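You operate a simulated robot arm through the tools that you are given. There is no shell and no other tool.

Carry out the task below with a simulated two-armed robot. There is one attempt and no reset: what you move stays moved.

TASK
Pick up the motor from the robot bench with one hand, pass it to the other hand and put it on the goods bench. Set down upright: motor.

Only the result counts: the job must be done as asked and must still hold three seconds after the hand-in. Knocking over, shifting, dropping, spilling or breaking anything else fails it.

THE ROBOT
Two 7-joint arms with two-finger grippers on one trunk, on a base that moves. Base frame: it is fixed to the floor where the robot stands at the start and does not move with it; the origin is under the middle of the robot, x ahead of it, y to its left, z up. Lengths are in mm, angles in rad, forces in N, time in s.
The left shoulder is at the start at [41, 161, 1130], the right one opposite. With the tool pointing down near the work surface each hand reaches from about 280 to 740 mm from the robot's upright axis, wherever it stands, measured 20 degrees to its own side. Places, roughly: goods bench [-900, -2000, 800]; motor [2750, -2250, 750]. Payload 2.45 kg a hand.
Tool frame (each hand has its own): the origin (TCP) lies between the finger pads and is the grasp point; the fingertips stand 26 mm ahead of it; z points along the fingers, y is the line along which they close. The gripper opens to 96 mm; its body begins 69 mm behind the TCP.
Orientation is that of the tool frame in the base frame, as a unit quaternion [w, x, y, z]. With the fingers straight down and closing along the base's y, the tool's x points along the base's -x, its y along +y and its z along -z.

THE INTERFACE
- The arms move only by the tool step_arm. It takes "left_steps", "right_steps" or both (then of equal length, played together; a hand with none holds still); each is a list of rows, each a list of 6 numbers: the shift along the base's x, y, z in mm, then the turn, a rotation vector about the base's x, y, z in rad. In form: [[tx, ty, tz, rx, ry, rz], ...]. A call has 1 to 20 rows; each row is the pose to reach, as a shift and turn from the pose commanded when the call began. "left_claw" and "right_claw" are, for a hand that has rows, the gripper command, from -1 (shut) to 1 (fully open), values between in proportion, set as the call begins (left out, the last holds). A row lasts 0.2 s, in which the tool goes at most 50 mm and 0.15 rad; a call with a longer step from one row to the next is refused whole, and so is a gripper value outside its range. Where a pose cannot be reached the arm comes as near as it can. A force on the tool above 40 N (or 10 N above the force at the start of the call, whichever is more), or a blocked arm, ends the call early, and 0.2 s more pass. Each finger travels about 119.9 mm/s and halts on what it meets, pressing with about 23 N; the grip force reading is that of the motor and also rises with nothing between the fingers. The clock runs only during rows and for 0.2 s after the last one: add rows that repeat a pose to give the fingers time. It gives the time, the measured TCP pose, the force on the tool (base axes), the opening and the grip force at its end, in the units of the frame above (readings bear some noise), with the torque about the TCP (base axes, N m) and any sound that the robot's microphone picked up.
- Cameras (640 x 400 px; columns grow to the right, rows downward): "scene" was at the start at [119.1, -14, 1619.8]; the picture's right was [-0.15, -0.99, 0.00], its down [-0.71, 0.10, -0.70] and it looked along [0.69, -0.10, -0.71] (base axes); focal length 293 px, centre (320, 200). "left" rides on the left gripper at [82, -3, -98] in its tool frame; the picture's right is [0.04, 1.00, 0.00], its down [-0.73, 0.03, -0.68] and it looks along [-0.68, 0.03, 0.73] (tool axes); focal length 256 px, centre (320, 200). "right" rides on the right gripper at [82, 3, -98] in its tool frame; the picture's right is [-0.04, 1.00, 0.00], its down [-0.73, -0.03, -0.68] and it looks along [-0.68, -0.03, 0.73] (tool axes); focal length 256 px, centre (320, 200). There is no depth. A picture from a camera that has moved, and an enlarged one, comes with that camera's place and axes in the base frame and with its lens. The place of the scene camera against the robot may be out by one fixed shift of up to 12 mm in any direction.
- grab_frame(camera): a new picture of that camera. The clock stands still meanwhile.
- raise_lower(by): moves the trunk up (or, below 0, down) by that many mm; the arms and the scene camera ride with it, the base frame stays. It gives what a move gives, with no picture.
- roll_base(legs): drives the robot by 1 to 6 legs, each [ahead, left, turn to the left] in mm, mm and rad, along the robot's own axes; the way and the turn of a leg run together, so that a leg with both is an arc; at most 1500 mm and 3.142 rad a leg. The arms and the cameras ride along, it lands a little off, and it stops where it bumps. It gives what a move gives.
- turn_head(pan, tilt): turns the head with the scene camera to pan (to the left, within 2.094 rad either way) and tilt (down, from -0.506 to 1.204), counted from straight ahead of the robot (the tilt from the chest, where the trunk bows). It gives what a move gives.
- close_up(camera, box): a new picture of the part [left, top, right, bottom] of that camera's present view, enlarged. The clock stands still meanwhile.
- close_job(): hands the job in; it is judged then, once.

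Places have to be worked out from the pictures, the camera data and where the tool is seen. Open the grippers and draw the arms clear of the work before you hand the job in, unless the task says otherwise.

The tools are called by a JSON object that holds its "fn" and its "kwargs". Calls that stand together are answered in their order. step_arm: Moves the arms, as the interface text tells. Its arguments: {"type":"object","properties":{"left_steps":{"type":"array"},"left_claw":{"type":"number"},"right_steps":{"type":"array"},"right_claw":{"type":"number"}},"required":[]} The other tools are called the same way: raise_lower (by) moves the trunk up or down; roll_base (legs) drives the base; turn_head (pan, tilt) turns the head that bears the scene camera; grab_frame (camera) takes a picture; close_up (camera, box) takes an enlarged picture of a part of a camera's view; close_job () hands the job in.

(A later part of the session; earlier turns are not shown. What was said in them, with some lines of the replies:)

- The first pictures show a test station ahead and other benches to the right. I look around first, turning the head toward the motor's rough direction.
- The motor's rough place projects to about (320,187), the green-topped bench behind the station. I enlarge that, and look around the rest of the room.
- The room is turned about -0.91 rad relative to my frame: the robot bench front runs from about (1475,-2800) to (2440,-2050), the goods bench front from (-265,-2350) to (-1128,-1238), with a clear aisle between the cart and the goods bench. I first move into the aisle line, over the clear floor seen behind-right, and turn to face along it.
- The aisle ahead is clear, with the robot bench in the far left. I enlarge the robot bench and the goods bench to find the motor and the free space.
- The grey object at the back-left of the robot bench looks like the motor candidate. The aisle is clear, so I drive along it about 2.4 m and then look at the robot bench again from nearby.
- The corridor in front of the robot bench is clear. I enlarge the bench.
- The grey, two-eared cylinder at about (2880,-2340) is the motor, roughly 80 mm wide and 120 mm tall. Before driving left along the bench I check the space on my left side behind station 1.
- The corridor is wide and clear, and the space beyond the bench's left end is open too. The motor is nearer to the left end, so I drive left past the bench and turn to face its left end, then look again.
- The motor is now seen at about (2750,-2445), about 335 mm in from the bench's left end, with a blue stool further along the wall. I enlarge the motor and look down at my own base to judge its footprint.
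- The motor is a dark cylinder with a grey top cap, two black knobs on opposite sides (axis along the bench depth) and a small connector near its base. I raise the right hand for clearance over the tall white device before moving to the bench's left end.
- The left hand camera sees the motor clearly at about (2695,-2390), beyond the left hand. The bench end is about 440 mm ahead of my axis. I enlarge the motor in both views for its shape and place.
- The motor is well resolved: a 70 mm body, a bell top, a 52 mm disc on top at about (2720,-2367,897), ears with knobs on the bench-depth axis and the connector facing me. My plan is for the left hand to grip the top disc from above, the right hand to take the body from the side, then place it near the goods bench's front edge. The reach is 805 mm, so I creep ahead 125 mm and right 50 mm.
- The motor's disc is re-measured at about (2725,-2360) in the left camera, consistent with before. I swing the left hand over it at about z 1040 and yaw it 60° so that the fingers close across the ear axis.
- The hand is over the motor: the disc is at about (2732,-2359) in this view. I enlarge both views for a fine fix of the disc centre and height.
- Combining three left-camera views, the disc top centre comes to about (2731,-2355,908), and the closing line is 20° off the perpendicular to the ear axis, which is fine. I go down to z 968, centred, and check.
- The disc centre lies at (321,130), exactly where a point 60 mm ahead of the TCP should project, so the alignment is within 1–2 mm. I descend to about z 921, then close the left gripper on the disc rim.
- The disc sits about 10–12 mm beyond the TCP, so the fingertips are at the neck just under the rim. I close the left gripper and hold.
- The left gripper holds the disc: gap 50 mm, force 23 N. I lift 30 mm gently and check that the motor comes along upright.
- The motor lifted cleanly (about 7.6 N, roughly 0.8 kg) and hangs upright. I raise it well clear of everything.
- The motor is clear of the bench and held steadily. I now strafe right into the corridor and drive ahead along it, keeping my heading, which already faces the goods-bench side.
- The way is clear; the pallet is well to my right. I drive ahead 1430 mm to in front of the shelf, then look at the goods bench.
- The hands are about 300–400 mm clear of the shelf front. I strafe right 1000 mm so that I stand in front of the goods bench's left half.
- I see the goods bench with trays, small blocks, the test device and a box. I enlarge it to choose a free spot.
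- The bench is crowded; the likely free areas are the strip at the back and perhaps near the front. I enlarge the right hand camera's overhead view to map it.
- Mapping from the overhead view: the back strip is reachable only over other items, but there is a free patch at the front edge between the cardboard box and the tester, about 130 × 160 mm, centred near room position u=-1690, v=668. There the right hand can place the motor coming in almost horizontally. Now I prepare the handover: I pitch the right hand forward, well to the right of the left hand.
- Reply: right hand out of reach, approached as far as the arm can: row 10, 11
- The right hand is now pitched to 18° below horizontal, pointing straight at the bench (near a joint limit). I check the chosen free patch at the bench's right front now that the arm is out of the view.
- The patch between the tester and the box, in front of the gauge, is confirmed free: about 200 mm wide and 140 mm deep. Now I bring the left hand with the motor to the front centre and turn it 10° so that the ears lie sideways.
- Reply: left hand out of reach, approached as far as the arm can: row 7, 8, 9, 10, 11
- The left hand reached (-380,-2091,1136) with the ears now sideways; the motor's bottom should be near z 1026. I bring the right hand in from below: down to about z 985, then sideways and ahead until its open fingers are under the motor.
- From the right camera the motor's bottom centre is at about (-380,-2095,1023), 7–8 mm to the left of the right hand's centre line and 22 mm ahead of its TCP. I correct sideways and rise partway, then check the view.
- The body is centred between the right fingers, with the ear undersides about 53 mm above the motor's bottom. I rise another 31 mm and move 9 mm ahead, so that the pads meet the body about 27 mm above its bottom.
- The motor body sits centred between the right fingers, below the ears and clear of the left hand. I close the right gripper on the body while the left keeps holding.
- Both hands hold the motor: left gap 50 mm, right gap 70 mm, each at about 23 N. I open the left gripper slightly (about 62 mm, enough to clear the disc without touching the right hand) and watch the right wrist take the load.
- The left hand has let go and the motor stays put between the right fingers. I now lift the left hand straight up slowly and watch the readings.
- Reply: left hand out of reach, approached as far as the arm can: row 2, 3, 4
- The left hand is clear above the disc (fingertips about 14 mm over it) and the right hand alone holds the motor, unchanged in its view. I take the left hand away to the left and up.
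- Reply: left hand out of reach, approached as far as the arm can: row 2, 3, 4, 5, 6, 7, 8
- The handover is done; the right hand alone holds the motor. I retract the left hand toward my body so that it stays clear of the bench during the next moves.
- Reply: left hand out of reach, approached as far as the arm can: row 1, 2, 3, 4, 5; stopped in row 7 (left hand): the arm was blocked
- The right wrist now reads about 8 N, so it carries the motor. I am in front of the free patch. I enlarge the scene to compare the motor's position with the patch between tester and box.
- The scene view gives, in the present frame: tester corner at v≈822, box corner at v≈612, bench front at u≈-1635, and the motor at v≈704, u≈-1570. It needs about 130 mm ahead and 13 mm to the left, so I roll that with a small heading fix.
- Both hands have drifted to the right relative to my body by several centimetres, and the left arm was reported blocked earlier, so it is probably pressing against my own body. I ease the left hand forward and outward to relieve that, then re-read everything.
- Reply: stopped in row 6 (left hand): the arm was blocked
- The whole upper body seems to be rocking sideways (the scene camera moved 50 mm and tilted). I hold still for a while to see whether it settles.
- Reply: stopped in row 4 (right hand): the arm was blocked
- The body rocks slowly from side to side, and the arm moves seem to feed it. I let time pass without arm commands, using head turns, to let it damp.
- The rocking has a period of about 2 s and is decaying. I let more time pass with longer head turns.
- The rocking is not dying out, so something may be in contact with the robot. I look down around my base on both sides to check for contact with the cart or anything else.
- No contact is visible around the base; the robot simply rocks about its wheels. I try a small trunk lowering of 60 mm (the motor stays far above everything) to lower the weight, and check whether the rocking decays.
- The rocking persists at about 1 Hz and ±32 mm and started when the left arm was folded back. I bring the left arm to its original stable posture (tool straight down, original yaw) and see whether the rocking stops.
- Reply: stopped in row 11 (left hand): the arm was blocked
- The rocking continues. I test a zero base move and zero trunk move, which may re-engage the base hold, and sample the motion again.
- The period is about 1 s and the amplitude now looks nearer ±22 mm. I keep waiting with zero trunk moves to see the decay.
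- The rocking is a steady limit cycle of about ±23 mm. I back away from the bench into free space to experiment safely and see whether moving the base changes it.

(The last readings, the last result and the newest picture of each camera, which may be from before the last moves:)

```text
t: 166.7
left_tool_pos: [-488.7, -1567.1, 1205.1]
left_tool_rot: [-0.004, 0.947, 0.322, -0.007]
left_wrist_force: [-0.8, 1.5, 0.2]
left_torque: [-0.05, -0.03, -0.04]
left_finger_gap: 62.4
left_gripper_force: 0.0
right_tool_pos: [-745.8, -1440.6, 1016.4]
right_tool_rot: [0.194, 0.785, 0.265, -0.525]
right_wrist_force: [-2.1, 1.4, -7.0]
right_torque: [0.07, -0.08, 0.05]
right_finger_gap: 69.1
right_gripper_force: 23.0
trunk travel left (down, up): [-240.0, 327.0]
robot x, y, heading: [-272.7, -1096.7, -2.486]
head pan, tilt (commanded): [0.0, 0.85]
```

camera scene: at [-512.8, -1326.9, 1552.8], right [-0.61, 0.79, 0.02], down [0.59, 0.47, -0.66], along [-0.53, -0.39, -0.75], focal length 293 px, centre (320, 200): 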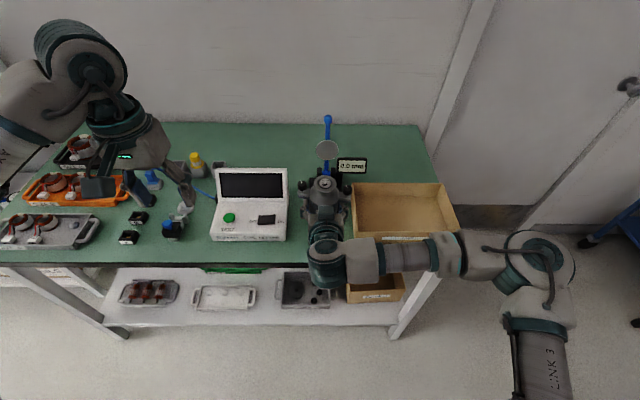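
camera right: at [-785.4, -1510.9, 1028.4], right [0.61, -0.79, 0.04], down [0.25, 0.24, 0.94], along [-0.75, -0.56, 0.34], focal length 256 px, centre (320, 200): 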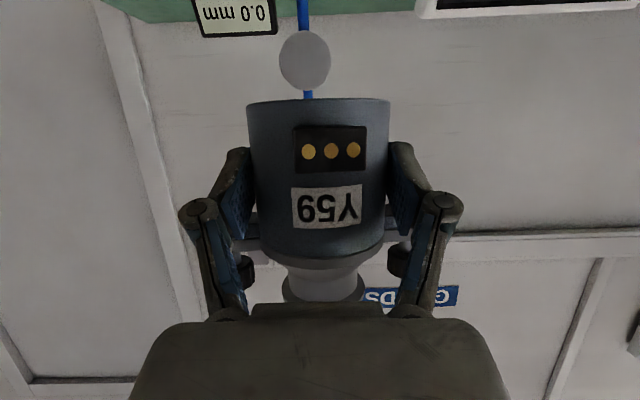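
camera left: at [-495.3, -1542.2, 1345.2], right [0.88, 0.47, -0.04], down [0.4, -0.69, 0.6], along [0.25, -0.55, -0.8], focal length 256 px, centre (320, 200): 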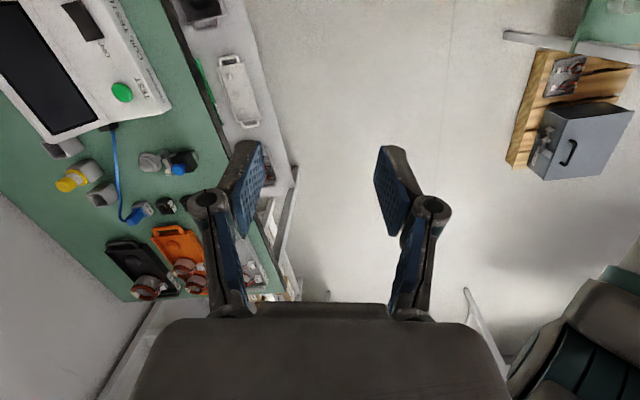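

Backing off reduced the rocking to about ±13 mm. I now lower the trunk by 130 mm here in free space (the motor hangs in front of the bench edge, not over it), which should calm it further.

{"fn": "raise_lower", "kwargs": {"by": -130}}

{"fn": "raise_lower", "kwargs": {"by": 0}}

{"fn": "raise_lower", "kwargs": {"by": 0}}

{"fn": "raise_lower", "kwargs": {"by": 0}}

{"fn": "raise_lower", "kwargs": {"by": 0}}

{"fn": "raise_lower", "kwargs": {"by": 0}}

{"fn": "raise_lower", "kwargs": {"by": 0}}

{"fn": "grab_frame", "kwargs": {"camera": "scene"}}

{"fn": "grab_frame", "kwargs": {"camera": "right"}}

```text
t: 168.2
left_tool_pos: [-477.7, -1577.4, 1072.3]
left_tool_rot: [-0.009, 0.946, 0.323, -0.009]
left_wrist_force: [-0.2, -0.2, -0.2]
left_torque: [-0.04, -0.06, -0.02]
left_finger_gap: 62.6
left_gripper_force: 0.1
right_tool_pos: [-737.5, -1450.4, 887.7]
right_tool_rot: [0.192, 0.784, 0.267, -0.526]
right_wrist_force: [0.0, 1.4, -7.5]
right_torque: [0.06, -0.1, 0.01]
right_finger_gap: 69.3
right_gripper_force: 23.4
trunk travel left (down, up): [-110.0, 457.0]
robot x, y, heading: [-273.5, -1096.1, -2.495]
head pan, tilt (commanded): [0.0, 0.85]
```

```text
t: 168.8
left_tool_pos: [-466.7, -1595.2, 1068.5]
left_tool_rot: [-0.016, 0.945, 0.326, -0.009]
left_wrist_force: [0.6, -1.2, 0.4]
left_torque: [-0.01, 0.06, -0.01]
left_finger_gap: 62.6
left_gripper_force: 0.1
right_tool_pos: [-725.3, -1465.7, 886.6]
right_tool_rot: [0.187, 0.782, 0.274, -0.528]
right_wrist_force: [2.0, -1.1, -7.3]
right_torque: [0.04, -0.06, -0.04]
right_finger_gap: 69.0
right_gripper_force: 22.6
trunk travel left (down, up): [-110.0, 457.0]
robot x, y, heading: [-268.0, -1107.1, -2.495]
head pan, tilt (commanded): [0.0, 0.85]
```

```text
t: 169.2
left_tool_pos: [-484.4, -1571.7, 1074.5]
left_tool_rot: [-0.005, 0.946, 0.323, -0.006]
left_wrist_force: [-1.6, -0.5, -0.4]
left_torque: [0.01, -0.04, 0.0]
left_finger_gap: 62.3
left_gripper_force: 0.0
right_tool_pos: [-743.0, -1445.1, 884.6]
right_tool_rot: [0.193, 0.785, 0.266, -0.526]
right_wrist_force: [-0.7, 0.1, -8.0]
right_torque: [0.06, -0.11, 0.01]
right_finger_gap: 69.2
right_gripper_force: 23.2
trunk travel left (down, up): [-110.0, 457.0]
robot x, y, heading: [-267.3, -1097.4, -2.492]
head pan, tilt (commanded): [0.0, 0.85]
```

```text
t: 169.8
left_tool_pos: [-469.6, -1592.2, 1068.7]
left_tool_rot: [-0.015, 0.946, 0.325, -0.009]
left_wrist_force: [0.0, -1.1, -0.2]
left_torque: [0.05, -0.01, 0.01]
left_finger_gap: 62.5
left_gripper_force: 0.2
right_tool_pos: [-729.0, -1462.9, 886.3]
right_tool_rot: [0.187, 0.783, 0.272, -0.527]
right_wrist_force: [0.5, -0.9, -6.6]
right_torque: [0.05, -0.06, -0.03]
right_finger_gap: 69.0
right_gripper_force: 23.2
trunk travel left (down, up): [-110.0, 457.0]
robot x, y, heading: [-269.3, -1102.3, -2.491]
head pan, tilt (commanded): [0.0, 0.85]
```

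```text
t: 170.2
left_tool_pos: [-475.2, -1583.1, 1071.1]
left_tool_rot: [-0.012, 0.946, 0.324, -0.009]
left_wrist_force: [-0.6, 0.1, -0.1]
left_torque: [0.01, 0.0, 0.0]
left_finger_gap: 62.2
left_gripper_force: 0.1
right_tool_pos: [-734.7, -1454.8, 886.3]
right_tool_rot: [0.19, 0.784, 0.269, -0.526]
right_wrist_force: [-0.6, 0.4, -7.8]
right_torque: [0.05, -0.09, 0.01]
right_finger_gap: 69.3
right_gripper_force: 22.7
trunk travel left (down, up): [-110.0, 457.0]
robot x, y, heading: [-266.5, -1099.7, -2.49]
head pan, tilt (commanded): [0.0, 0.85]
```

```text
t: 170.8
left_tool_pos: [-478.8, -1579.3, 1071.4]
left_tool_rot: [-0.009, 0.946, 0.323, -0.008]
left_wrist_force: [-0.3, 0.5, -0.7]
left_torque: [-0.06, -0.01, -0.01]
left_finger_gap: 62.3
left_gripper_force: 0.1
right_tool_pos: [-738.6, -1451.3, 885.9]
right_tool_rot: [0.191, 0.785, 0.268, -0.525]
right_wrist_force: [-0.8, 0.9, -7.7]
right_torque: [0.06, -0.06, 0.0]
right_finger_gap: 69.0
right_gripper_force: 23.0
trunk travel left (down, up): [-110.0, 457.0]
robot x, y, heading: [-267.9, -1097.9, -2.489]
head pan, tilt (commanded): [0.0, 0.85]
```

```text
t: 171.2
left_tool_pos: [-469.3, -1590.9, 1069.0]
left_tool_rot: [-0.015, 0.946, 0.324, -0.009]
left_wrist_force: [0.0, 1.0, -0.5]
left_torque: [0.02, 0.04, 0.01]
left_finger_gap: 62.3
left_gripper_force: 0.1
right_tool_pos: [-728.1, -1462.1, 885.0]
right_tool_rot: [0.188, 0.783, 0.272, -0.527]
right_wrist_force: [-0.3, -0.4, -7.2]
right_torque: [0.09, -0.09, 0.0]
right_finger_gap: 69.2
right_gripper_force: 22.9
trunk travel left (down, up): [-110.0, 457.0]
robot x, y, heading: [-270.4, -1098.6, -2.49]
head pan, tilt (commanded): [0.0, 0.85]
```

```text
taken
camera scene: at [-485.3, -1281.4, 1405.1], right [-0.61, 0.8, 0.01], down [0.6, 0.46, -0.65], along [-0.52, -0.39, -0.76], focal length 293 px, centre (320, 200)
```

scene: 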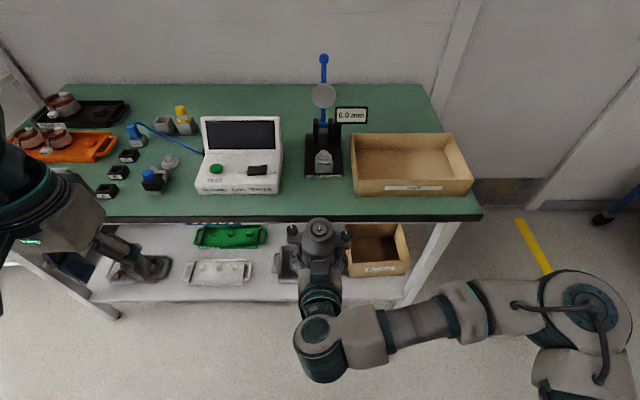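

```text
taken
camera right: at [-630.7, -1389.8, 847.7], right [0.61, -0.79, 0.04], down [0.26, 0.25, 0.93], along [-0.75, -0.56, 0.35], focal length 256 px, centre (320, 200)
```

right: 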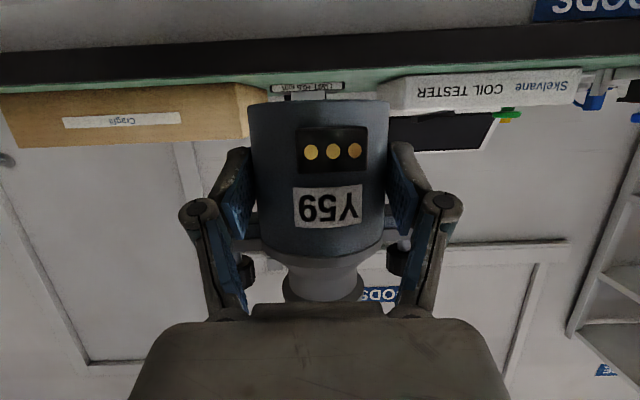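

Lowering the trunk calmed the rocking to about ±8 mm. From the clear view now: box corner v≈604, tester corner v≈818, gauge front u≈-1767, bench edge u≈-1628, and the motor at v≈700, u≈-1486 with its bottom some 45 mm above bench height. I go ahead 140 mm slowly in two short legs and watch the sway.

{"fn": "roll_base", "kwargs": {"legs": [[70, 0, 0], [70, 0, 0]]}}

{"fn": "raise_lower", "kwargs": {"by": 0}}

{"fn": "raise_lower", "kwargs": {"by": 0}}

{"fn": "raise_lower", "kwargs": {"by": 0}}

{"fn": "raise_lower", "kwargs": {"by": 0}}

{"fn": "raise_lower", "kwargs": {"by": 0}}

{"fn": "raise_lower", "kwargs": {"by": 0}}

{"fn": "grab_frame", "kwargs": {"camera": "scene"}}

{"fn": "grab_frame", "kwargs": {"camera": "right"}}

```text
t: 172.9
left_tool_pos: [-584.8, -1674.1, 1069.0]
left_tool_rot: [-0.015, 0.946, 0.325, -0.008]
left_wrist_force: [-0.4, -0.1, -0.5]
left_torque: [0.07, -0.02, 0.02]
left_finger_gap: 62.1
left_gripper_force: 0.1
right_tool_pos: [-843.3, -1545.3, 885.0]
right_tool_rot: [0.187, 0.784, 0.271, -0.526]
right_wrist_force: [-0.3, 0.1, -8.2]
right_torque: [0.04, -0.03, -0.03]
right_finger_gap: 69.3
right_gripper_force: 23.3
trunk travel left (down, up): [-110.0, 457.0]
robot x, y, heading: [-379.4, -1181.2, -2.492]
head pan, tilt (commanded): [0.0, 0.85]
```

```text
t: 173.4
left_tool_pos: [-584.6, -1663.5, 1072.3]
left_tool_rot: [-0.011, 0.946, 0.323, -0.009]
left_wrist_force: [-0.3, 0.5, -0.2]
left_torque: [0.01, -0.01, -0.03]
left_finger_gap: 62.7
left_gripper_force: 0.1
right_tool_pos: [-844.0, -1535.8, 887.6]
right_tool_rot: [0.19, 0.784, 0.268, -0.528]
right_wrist_force: [-0.7, 0.0, -8.1]
right_torque: [0.04, -0.05, 0.02]
right_finger_gap: 69.3
right_gripper_force: 23.0
trunk travel left (down, up): [-110.0, 457.0]
robot x, y, heading: [-383.4, -1187.4, -2.495]
head pan, tilt (commanded): [0.0, 0.85]
```

```text
t: 173.9
left_tool_pos: [-580.6, -1668.5, 1072.3]
left_tool_rot: [-0.012, 0.946, 0.324, -0.011]
left_wrist_force: [-0.6, -0.9, 0.0]
left_torque: [0.0, -0.02, 0.03]
left_finger_gap: 62.7
left_gripper_force: 0.0
right_tool_pos: [-840.1, -1540.2, 888.1]
right_tool_rot: [0.189, 0.782, 0.269, -0.529]
right_wrist_force: [-0.3, -0.3, -7.5]
right_torque: [0.04, -0.11, -0.01]
right_finger_gap: 69.2
right_gripper_force: 22.5
trunk travel left (down, up): [-110.0, 457.0]
robot x, y, heading: [-375.3, -1185.1, -2.497]
head pan, tilt (commanded): [0.0, 0.85]
```

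```text
t: 174.4
left_tool_pos: [-581.8, -1667.8, 1072.9]
left_tool_rot: [-0.012, 0.946, 0.324, -0.01]
left_wrist_force: [0.8, 0.8, -0.3]
left_torque: [-0.01, 0.0, -0.02]
left_finger_gap: 62.1
left_gripper_force: 0.1
right_tool_pos: [-841.4, -1538.0, 888.3]
right_tool_rot: [0.189, 0.783, 0.269, -0.528]
right_wrist_force: [-0.3, -0.3, -7.9]
right_torque: [0.07, -0.06, 0.0]
right_finger_gap: 69.3
right_gripper_force: 23.3
trunk travel left (down, up): [-110.0, 457.0]
robot x, y, heading: [-383.8, -1183.7, -2.493]
head pan, tilt (commanded): [0.0, 0.85]
```

```text
t: 174.9
left_tool_pos: [-582.1, -1666.2, 1072.8]
left_tool_rot: [-0.011, 0.946, 0.323, -0.011]
left_wrist_force: [0.5, -0.2, 0.1]
left_torque: [0.03, 0.03, 0.02]
left_finger_gap: 62.9
left_gripper_force: 0.0
right_tool_pos: [-841.4, -1538.7, 887.5]
right_tool_rot: [0.19, 0.782, 0.269, -0.529]
right_wrist_force: [0.5, 0.0, -7.8]
right_torque: [0.07, -0.07, 0.01]
right_finger_gap: 69.2
right_gripper_force: 23.3
trunk travel left (down, up): [-110.0, 457.0]
robot x, y, heading: [-382.1, -1183.2, -2.492]
head pan, tilt (commanded): [0.0, 0.85]
```

```text
t: 175.4
left_tool_pos: [-581.7, -1667.4, 1072.9]
left_tool_rot: [-0.012, 0.946, 0.323, -0.011]
left_wrist_force: [-0.3, 0.4, -0.2]
left_torque: [0.0, 0.03, 0.01]
left_finger_gap: 62.2
left_gripper_force: 0.1
right_tool_pos: [-840.8, -1539.0, 889.1]
right_tool_rot: [0.189, 0.783, 0.269, -0.528]
right_wrist_force: [-0.2, -0.4, -7.0]
right_torque: [0.05, -0.06, 0.01]
right_finger_gap: 69.2
right_gripper_force: 23.2
trunk travel left (down, up): [-110.0, 457.0]
robot x, y, heading: [-376.9, -1184.9, -2.491]
head pan, tilt (commanded): [0.0, 0.85]
```

```text
t: 175.9
left_tool_pos: [-581.8, -1666.1, 1071.9]
left_tool_rot: [-0.013, 0.946, 0.324, -0.01]
left_wrist_force: [-0.2, 1.0, 0.2]
left_torque: [0.03, 0.02, -0.03]
left_finger_gap: 62.6
left_gripper_force: 0.0
right_tool_pos: [-841.0, -1538.6, 887.9]
right_tool_rot: [0.189, 0.783, 0.269, -0.528]
right_wrist_force: [0.4, 1.0, -6.7]
right_torque: [0.07, -0.09, -0.01]
right_finger_gap: 69.1
right_gripper_force: 22.8
trunk travel left (down, up): [-110.0, 457.0]
robot x, y, heading: [-382.7, -1182.0, -2.492]
head pan, tilt (commanded): [0.0, 0.85]
```

```text
taken
camera scene: at [-600.9, -1359.1, 1405.2], right [-0.6, 0.8, 0.0], down [0.6, 0.46, -0.66], along [-0.52, -0.39, -0.76], focal length 293 px, centre (320, 200)
```

scene: 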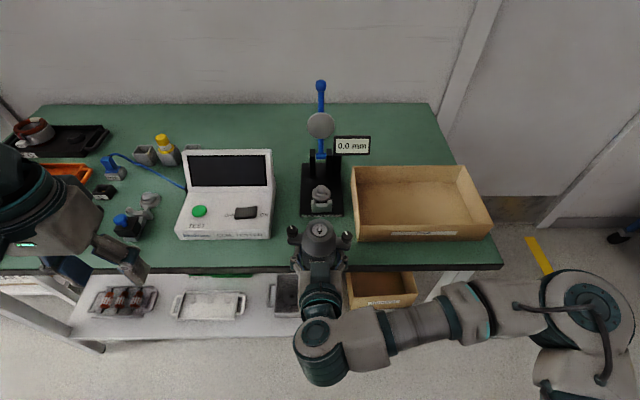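

```text
taken
camera right: at [-742.3, -1466.9, 849.8], right [0.61, -0.79, 0.05], down [0.26, 0.26, 0.93], along [-0.75, -0.56, 0.36], focal length 256 px, centre (320, 200)
```

right: 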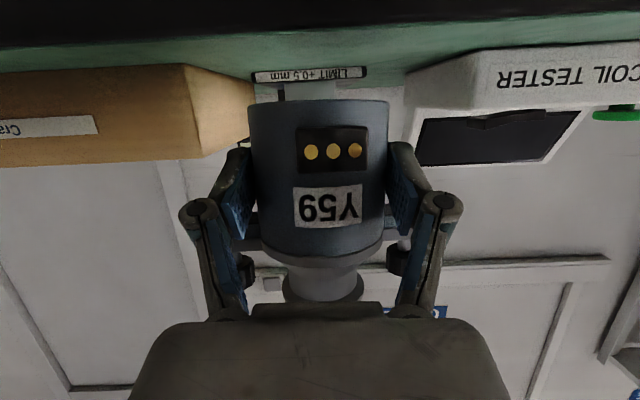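

The rocking has stopped completely: the right hand reads steady. The motor is at u≈-1622, v≈700 and should go to u≈-1695, v≈711, so I move the arm by (-51,-54) with a 2° pitch correction to restore its upright attitude, still about 45 mm above the bench.

{"fn": "step_arm", "kwargs": {"right_steps": [[-8, -9, 0, 0.004, -0.005, 0], [-17, -18, 0, 0.007, -0.009, 0], [-25, -27, 0, 0.011, -0.014, 0], [-34, -36, 0, 0.014, -0.018, 0], [-42, -45, 0, 0.018, -0.023, 0], [-51, -54, 0, 0.0217, -0.0274, 0], [-51, -54, 0, 0.0217, -0.0274, 0]]}}

{"fn": "raise_lower", "kwargs": {"by": 0}}

{"fn": "raise_lower", "kwargs": {"by": 0}}

{"fn": "grab_frame", "kwargs": {"camera": "scene"}}

{"fn": "grab_frame", "kwargs": {"camera": "right"}}

{"fn": "close_up", "kwargs": {"camera": "scene", "box": [240, 150, 420, 290]}}

```text
t: 177.5
left_tool_pos: [-581.9, -1666.6, 1072.1]
left_tool_rot: [-0.012, 0.946, 0.323, -0.01]
left_wrist_force: [0.1, 0.5, 0.2]
left_torque: [0.0, -0.02, -0.02]
left_finger_gap: 62.6
left_gripper_force: 0.1
right_tool_pos: [-891.2, -1591.1, 887.7]
right_tool_rot: [0.185, 0.792, 0.272, -0.514]
right_wrist_force: [0.0, 0.1, -7.1]
right_torque: [0.01, -0.09, 0.0]
right_finger_gap: 69.2
right_gripper_force: 22.7
trunk travel left (down, up): [-110.0, 457.0]
robot x, y, heading: [-379.2, -1187.1, -2.493]
head pan, tilt (commanded): [0.0, 0.85]
```

```text
t: 178.0
left_tool_pos: [-582.0, -1667.2, 1071.6]
left_tool_rot: [-0.012, 0.946, 0.323, -0.011]
left_wrist_force: [-0.3, 0.6, 0.4]
left_torque: [0.02, -0.03, 0.05]
left_finger_gap: 62.4
left_gripper_force: 0.1
right_tool_pos: [-892.2, -1593.1, 888.9]
right_tool_rot: [0.185, 0.792, 0.272, -0.514]
right_wrist_force: [0.0, -0.2, -6.9]
right_torque: [0.09, -0.08, 0.01]
right_finger_gap: 69.0
right_gripper_force: 22.9
trunk travel left (down, up): [-110.0, 457.0]
robot x, y, heading: [-379.3, -1186.9, -2.492]
head pan, tilt (commanded): [0.0, 0.85]
```

```text
t: 178.5
left_tool_pos: [-582.4, -1667.4, 1071.6]
left_tool_rot: [-0.012, 0.946, 0.324, -0.011]
left_wrist_force: [-0.6, 1.0, 0.4]
left_torque: [-0.02, -0.01, 0.02]
left_finger_gap: 62.2
left_gripper_force: 0.2
right_tool_pos: [-891.3, -1593.3, 887.1]
right_tool_rot: [0.184, 0.792, 0.271, -0.515]
right_wrist_force: [-1.0, 0.4, -6.8]
right_torque: [-0.01, -0.09, 0.02]
right_finger_gap: 69.2
right_gripper_force: 22.9
trunk travel left (down, up): [-110.0, 457.0]
robot x, y, heading: [-379.7, -1188.0, -2.494]
head pan, tilt (commanded): [0.0, 0.85]
```

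```text
taken
camera scene: at [-601.3, -1359.3, 1405.1], right [-0.6, 0.8, 0.0], down [0.6, 0.46, -0.65], along [-0.52, -0.39, -0.76], focal length 293 px, centre (320, 200)
```

scene: 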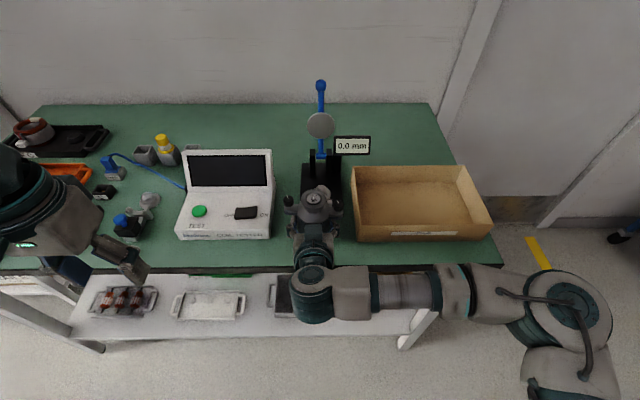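

```text
taken
camera right: at [-792.4, -1520.1, 854.0], right [0.61, -0.79, 0.05], down [0.23, 0.24, 0.94], along [-0.76, -0.56, 0.33], focal length 256 px, centre (320, 200)
```

right: 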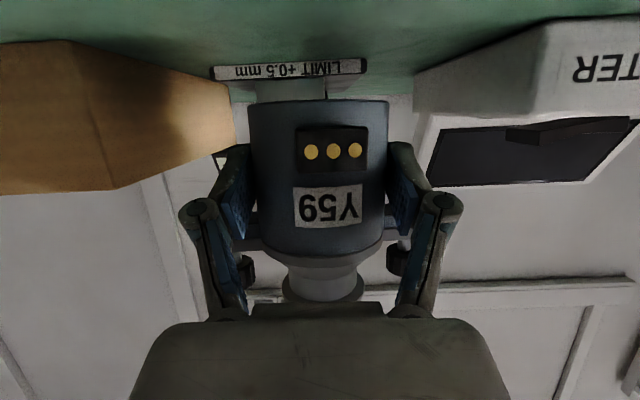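

```text
2.86 times, centred on (330, 220) of scene
camera zoom: at [-601.3, -1359.3, 1405.1], right [-0.6, 0.8, 0.0], down [0.6, 0.46, -0.65], along [-0.52, -0.39, -0.76], focal length 838 px, centre (291, 143)
```

zoom: 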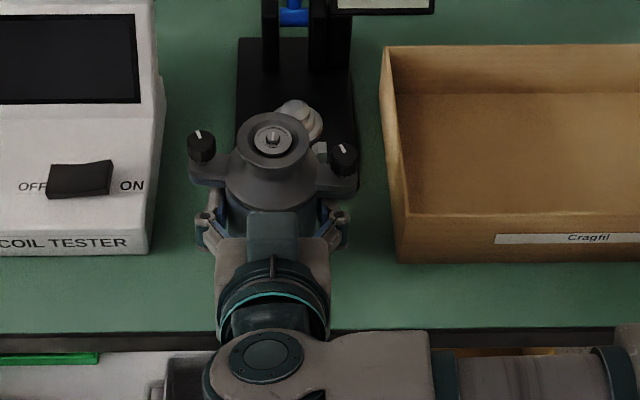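

The motor is centred: u≈-1695, v≈711, its pitch restored, and it is steady. I lower it 30 mm with the arm and check the view.

{"fn": "step_arm", "kwargs": {"right_steps": [[0, 0, -6, 0, 0, 0], [0, 0, -12, 0, 0, 0], [0, 0, -18, 0, 0, 0], [0, 0, -24, 0, 0, 0], [0, 0, -30, 0, 0, 0], [0, 0, -30, 0, 0, 0]]}}

{"fn": "grab_frame", "kwargs": {"camera": "right"}}

{"fn": "close_up", "kwargs": {"camera": "scene", "box": [240, 150, 420, 290]}}

```text
t: 179.9
left_tool_pos: [-582.0, -1666.2, 1073.2]
left_tool_rot: [-0.012, 0.946, 0.324, -0.01]
left_wrist_force: [-0.4, 0.0, 0.4]
left_torque: [0.02, -0.03, -0.04]
left_finger_gap: 62.4
left_gripper_force: 0.0
right_tool_pos: [-893.8, -1594.7, 859.2]
right_tool_rot: [0.184, 0.792, 0.272, -0.515]
right_wrist_force: [-0.2, 0.9, -2.8]
right_torque: [0.09, -0.04, 0.01]
right_finger_gap: 68.8
right_gripper_force: 22.8
trunk travel left (down, up): [-110.0, 457.0]
robot x, y, heading: [-381.6, -1185.9, -2.491]
head pan, tilt (commanded): [0.0, 0.85]
```

```text
taken
camera right: at [-793.3, -1520.5, 825.2], right [0.61, -0.79, 0.05], down [0.23, 0.24, 0.94], along [-0.76, -0.56, 0.33], focal length 256 px, centre (320, 200)
```

right: 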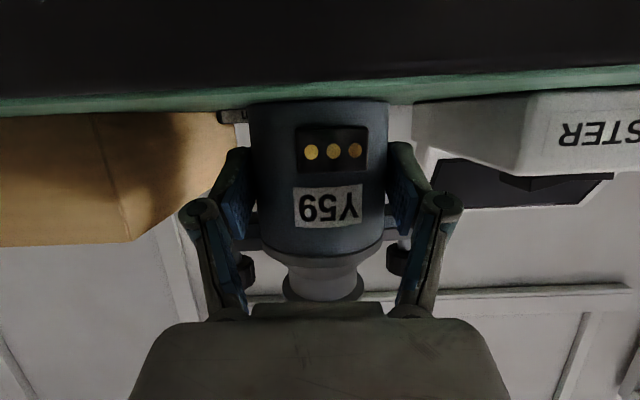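

```text
2.86 times, centred on (330, 220) of scene
camera zoom: at [-600.7, -1358.8, 1405.4], right [-0.6, 0.8, 0.0], down [0.6, 0.46, -0.66], along [-0.52, -0.39, -0.76], focal length 838 px, centre (291, 143)
```

zoom: 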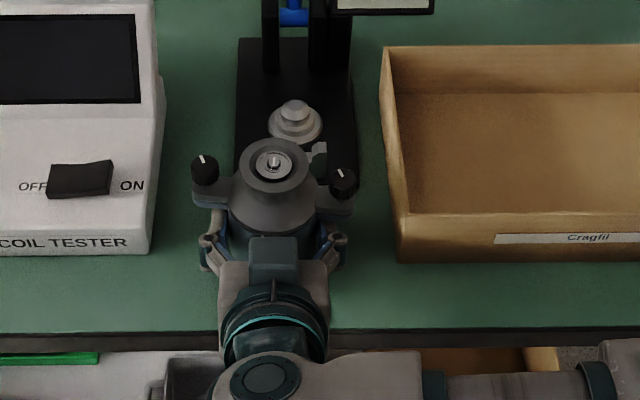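

The right wrist's load dropped from 7 to 2.8 N at TCP z 859, so the motor's base is starting to touch the bench. I go down in 1 mm steps until the bench carries it.

{"fn": "step_arm", "kwargs": {"right_steps": [[0, 0, -1, 0, 0, 0], [0, 0, -2, 0, 0, 0], [0, 0, -2, 0, 0, 0]]}}

{"fn": "close_up", "kwargs": {"camera": "right", "box": [200, 60, 440, 210]}}

```text
t: 180.7
left_tool_pos: [-580.4, -1665.6, 1072.6]
left_tool_rot: [-0.012, 0.946, 0.324, -0.011]
left_wrist_force: [1.2, -0.4, 0.2]
left_torque: [0.03, -0.01, -0.03]
left_finger_gap: 62.7
left_gripper_force: 0.1
right_tool_pos: [-891.7, -1591.1, 859.4]
right_tool_rot: [0.186, 0.791, 0.271, -0.517]
right_wrist_force: [-4.7, -3.9, 11.4]
right_torque: [0.3, 0.08, 0.1]
right_finger_gap: 69.2
right_gripper_force: 23.1
trunk travel left (down, up): [-110.0, 457.0]
robot x, y, heading: [-379.8, -1187.6, -2.496]
head pan, tilt (commanded): [0.0, 0.85]
```

```text
2.67 times, centred on (320, 135) of right
camera zoom: at [-792.5, -1520.0, 824.8], right [0.61, -0.79, 0.05], down [0.23, 0.24, 0.94], along [-0.76, -0.56, 0.33], focal length 683 px, centre (320, 373)
```

zoom: 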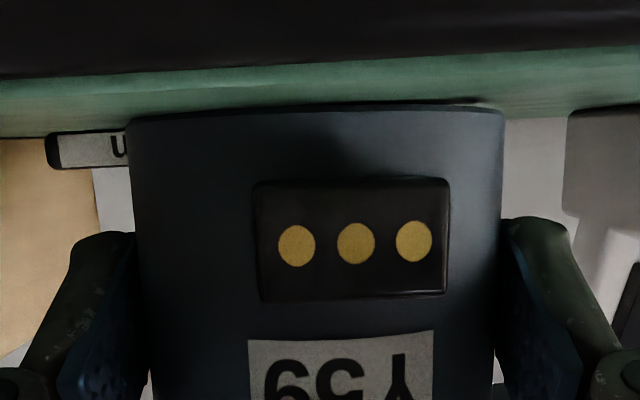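

The bench now pushes back with 11 N, so the motor stands on it. I relieve the pressure by 1.5 mm before letting go.

{"fn": "step_arm", "kwargs": {"right_steps": [[0, 0, 1.5, 0, 0, 0], [0, 0, 1.5, 0, 0, 0]]}}

{"fn": "close_up", "kwargs": {"camera": "scene", "box": [240, 150, 420, 290]}}

```text
t: 181.3
left_tool_pos: [-580.8, -1665.5, 1073.0]
left_tool_rot: [-0.012, 0.946, 0.323, -0.011]
left_wrist_force: [0.0, -0.6, 0.3]
left_torque: [-0.01, 0.02, -0.04]
left_finger_gap: 62.3
left_gripper_force: 0.2
right_tool_pos: [-891.8, -1592.3, 859.8]
right_tool_rot: [0.185, 0.791, 0.271, -0.516]
right_wrist_force: [-4.1, -5.5, 11.8]
right_torque: [0.29, 0.04, 0.11]
right_finger_gap: 68.9
right_gripper_force: 23.3
trunk travel left (down, up): [-110.0, 457.0]
robot x, y, heading: [-381.4, -1184.2, -2.495]
head pan, tilt (commanded): [0.0, 0.85]
```

```text
2.86 times, centred on (330, 220) of scene
camera zoom: at [-599.0, -1358.1, 1405.8], right [-0.6, 0.8, 0.0], down [0.6, 0.46, -0.66], along [-0.52, -0.4, -0.75], focal length 838 px, centre (291, 143)
```

zoom: 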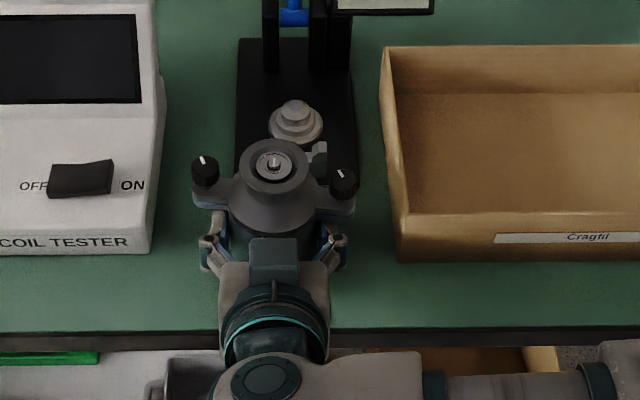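

Still 11.8 N pressing; I raise 2 mm more.

{"fn": "step_arm", "kwargs": {"right_steps": [[0, 0, 1.0, 0, 0, 0], [0, 0, 2.0, 0, 0, 0], [0, 0, 2.0, 0, 0, 0]]}}

```text
t: 182.1
left_tool_pos: [-581.6, -1667.1, 1073.3]
left_tool_rot: [-0.012, 0.946, 0.324, -0.01]
left_wrist_force: [0.3, 0.0, -0.2]
left_torque: [-0.01, 0.01, 0.03]
left_finger_gap: 62.5
left_gripper_force: 0.1
right_tool_pos: [-890.8, -1591.5, 859.6]
right_tool_rot: [0.184, 0.792, 0.273, -0.514]
right_wrist_force: [0.9, -2.8, 1.4]
right_torque: [0.18, -0.15, -0.07]
right_finger_gap: 69.2
right_gripper_force: 22.7
trunk travel left (down, up): [-110.0, 457.0]
robot x, y, heading: [-377.6, -1186.3, -2.491]
head pan, tilt (commanded): [0.0, 0.85]
```

The wrist now reads about 1 N, so the bench carries the motor. I open the right gripper.

{"fn": "step_arm", "kwargs": {"right_steps": [[0, 0, 0, 0, 0, 0], [0, 0, 0, 0, 0, 0], [0, 0, 0, 0, 0, 0]], "right_claw": 1.0}}

{"fn": "grab_frame", "kwargs": {"camera": "right"}}

{"fn": "close_up", "kwargs": {"camera": "scene", "box": [240, 150, 420, 290]}}

```text
t: 182.9
left_tool_pos: [-581.5, -1666.2, 1073.2]
left_tool_rot: [-0.012, 0.946, 0.324, -0.01]
left_wrist_force: [-0.1, 0.0, 0.4]
left_torque: [0.02, 0.01, -0.02]
left_finger_gap: 62.5
left_gripper_force: 0.0
right_tool_pos: [-892.1, -1591.4, 860.4]
right_tool_rot: [0.184, 0.792, 0.272, -0.515]
right_wrist_force: [0.2, -0.3, -0.2]
right_torque: [-0.01, 0.03, 0.02]
right_finger_gap: 96.1
right_gripper_force: 0.0
trunk travel left (down, up): [-110.0, 457.0]
robot x, y, heading: [-379.1, -1182.9, -2.498]
head pan, tilt (commanded): [0.0, 0.85]
```

```text
taken
camera right: at [-792.5, -1518.5, 826.1], right [0.61, -0.79, 0.05], down [0.23, 0.24, 0.94], along [-0.76, -0.56, 0.33], focal length 256 px, centre (320, 200)
```

right: 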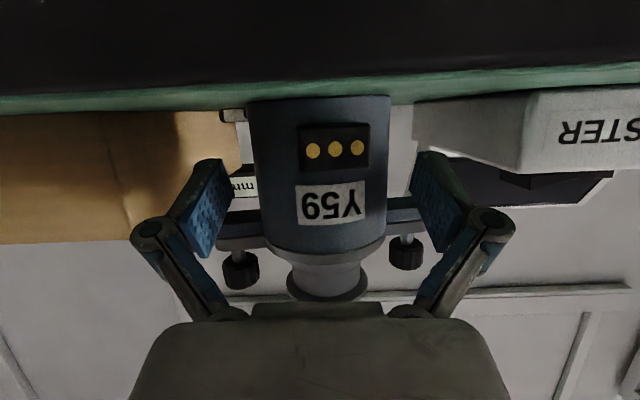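

```text
2.86 times, centred on (330, 220) of scene
camera zoom: at [-600.3, -1358.3, 1405.4], right [-0.6, 0.8, 0.0], down [0.6, 0.46, -0.66], along [-0.52, -0.4, -0.76], focal length 838 px, centre (291, 143)
```

zoom: 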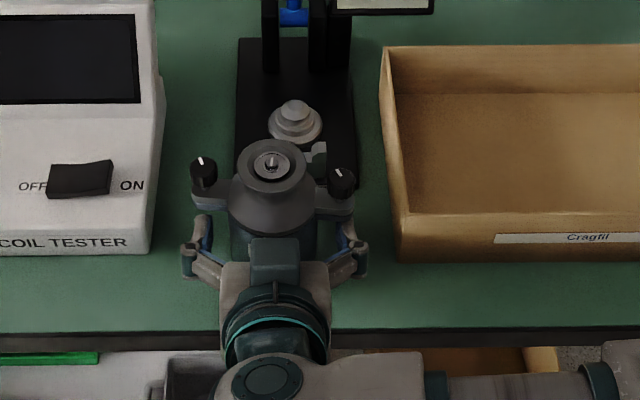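

The right gripper is fully open and the motor stands upright, free between the fingers. I draw the right hand straight back along its pointing direction.

{"fn": "step_arm", "kwargs": {"right_steps": [[8, 6, 0, 0, 0, 0], [16, 12.5, 0, 0, 0, 0], [27, 22, 0, 0, 0, 0], [39, 31, 0, 0, 0, 0], [51, 41, 0, 0, 0, 0], [62, 50, 0, 0, 0, 0], [62, 50, 0, 0, 0, 0]]}}

{"fn": "grab_frame", "kwargs": {"camera": "right"}}

{"fn": "close_up", "kwargs": {"camera": "scene", "box": [240, 150, 420, 290]}}

```text
t: 184.5
left_tool_pos: [-581.8, -1666.8, 1072.2]
left_tool_rot: [-0.012, 0.946, 0.323, -0.01]
left_wrist_force: [-0.2, 0.1, 0.3]
left_torque: [-0.04, -0.01, -0.01]
left_finger_gap: 62.4
left_gripper_force: 0.1
right_tool_pos: [-831.2, -1544.8, 862.6]
right_tool_rot: [0.184, 0.792, 0.271, -0.515]
right_wrist_force: [0.3, 0.0, 0.4]
right_torque: [0.0, -0.01, -0.02]
right_finger_gap: 96.1
right_gripper_force: 0.0
trunk travel left (down, up): [-110.0, 457.0]
robot x, y, heading: [-380.1, -1186.0, -2.493]
head pan, tilt (commanded): [0.0, 0.85]
```

```text
taken
camera right: at [-730.8, -1472.0, 827.0], right [0.61, -0.79, 0.05], down [0.23, 0.24, 0.94], along [-0.76, -0.56, 0.33], focal length 256 px, centre (320, 200)
```

right: 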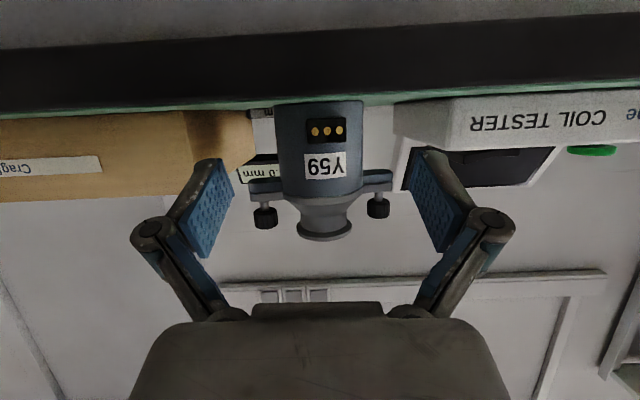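

```text
2.86 times, centred on (330, 220) of scene
camera zoom: at [-600.1, -1358.4, 1405.5], right [-0.6, 0.8, 0.0], down [0.6, 0.46, -0.66], along [-0.52, -0.4, -0.76], focal length 838 px, centre (291, 143)
```

zoom: 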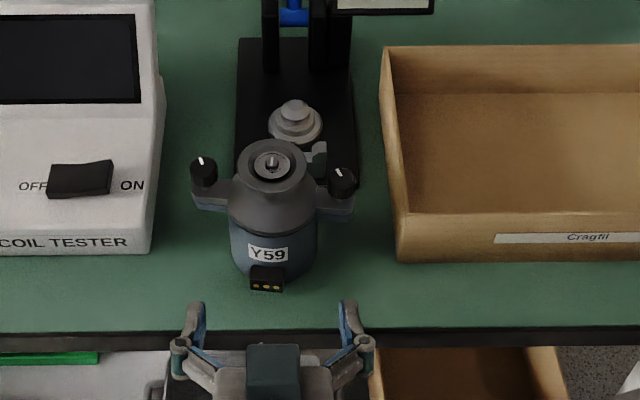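

The motor stands upright and free on the goods bench, about 20 mm inside the front edge with its connector toward me. I back the robot off 120 mm, open the left gripper fully and take a last look.

{"fn": "roll_base", "kwargs": {"legs": [[-120, 0, 0]]}}

{"fn": "step_arm", "kwargs": {"left_steps": [[0, 0, 0, 0, 0, 0], [0, 0, 0, 0, 0, 0], [0, 0, 0, 0, 0, 0]], "left_claw": 1.0}}

{"fn": "grab_frame", "kwargs": {"camera": "scene"}}

{"fn": "close_up", "kwargs": {"camera": "scene", "box": [200, 80, 460, 260]}}

{"fn": "grab_frame", "kwargs": {"camera": "right"}}

```text
t: 185.7
left_tool_pos: [-483.5, -1593.8, 1073.0]
left_tool_rot: [-0.012, 0.946, 0.323, -0.012]
left_wrist_force: [0.1, -0.2, -0.6]
left_torque: [-0.01, 0.0, 0.02]
left_finger_gap: 62.6
left_gripper_force: 0.1
right_tool_pos: [-732.3, -1471.3, 861.1]
right_tool_rot: [0.185, 0.792, 0.273, -0.514]
right_wrist_force: [0.0, 1.3, 0.4]
right_torque: [0.01, -0.02, 0.02]
right_finger_gap: 96.1
right_gripper_force: 0.1
trunk travel left (down, up): [-110.0, 457.0]
robot x, y, heading: [-283.7, -1113.7, -2.493]
head pan, tilt (commanded): [0.0, 0.85]
```

```text
t: 186.5
left_tool_pos: [-480.4, -1588.7, 1075.6]
left_tool_rot: [-0.01, 0.946, 0.324, -0.012]
left_wrist_force: [-0.5, 0.7, 0.4]
left_torque: [0.0, 0.02, 0.02]
left_finger_gap: 96.1
left_gripper_force: 0.1
right_tool_pos: [-730.2, -1468.8, 865.4]
right_tool_rot: [0.186, 0.79, 0.272, -0.517]
right_wrist_force: [0.2, 0.2, -0.4]
right_torque: [-0.01, -0.02, 0.05]
right_finger_gap: 96.1
right_gripper_force: 0.0
trunk travel left (down, up): [-110.0, 457.0]
robot x, y, heading: [-282.2, -1110.9, -2.485]
head pan, tilt (commanded): [0.0, 0.85]
```

```text
taken
camera scene: at [-502.8, -1284.8, 1405.5], right [-0.61, 0.8, 0.0], down [0.6, 0.46, -0.66], along [-0.52, -0.4, -0.76], focal length 293 px, centre (320, 200)
```

scene: 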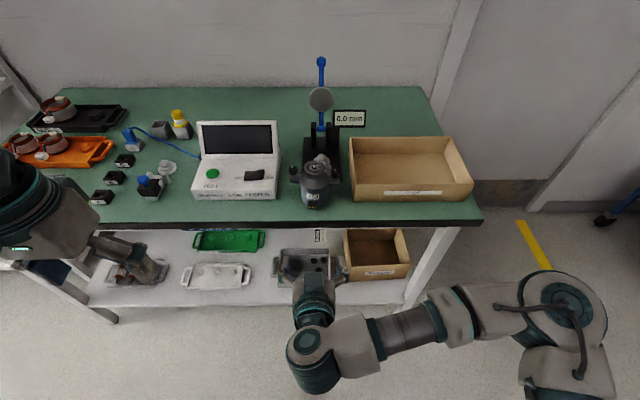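

```text
2.22 times, centred on (330, 170) of scene
camera zoom: at [-502.8, -1284.8, 1405.5], right [-0.61, 0.8, 0.0], down [0.6, 0.46, -0.66], along [-0.52, -0.4, -0.76], focal length 652 px, centre (298, 267)
```

zoom: 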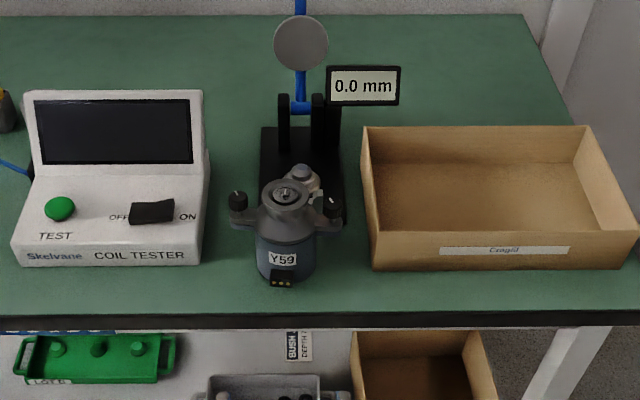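

```text
taken
camera right: at [-630.7, -1396.0, 829.4], right [0.61, -0.79, 0.05], down [0.23, 0.24, 0.94], along [-0.76, -0.56, 0.33], focal length 256 px, centre (320, 200)
```

right: 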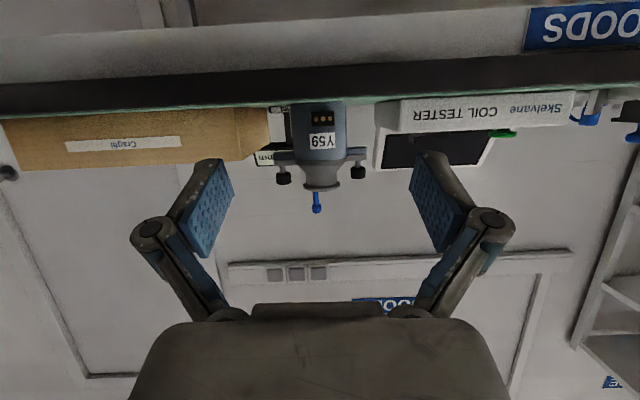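

The motor stands upright in the free patch on the goods bench, nothing around it has moved, and both grippers are open and clear. I hand the job in.

{"fn": "close_job", "kwargs": {}}

```text
The job is handed in.
```

The motor is standing upright on the goods bench. The left hand picked it up from the robot bench, passed it to the right hand, and the right hand set it down. I have handed the job in; the result is not back yet.

- **Where it is:** it is near the front edge of the bench, about 20–30 mm in, in the free patch between the coil tester and the cardboard box, in front of the gauge.
- **Clearance:** in the last pictures nothing around it looked moved, and both grippers were open and clear of the bench.
- **Rocking:** after the handover the whole robot rocked from side to side for about a minute. I backed away from the bench and lowered the trunk until it stopped, then placed the motor.
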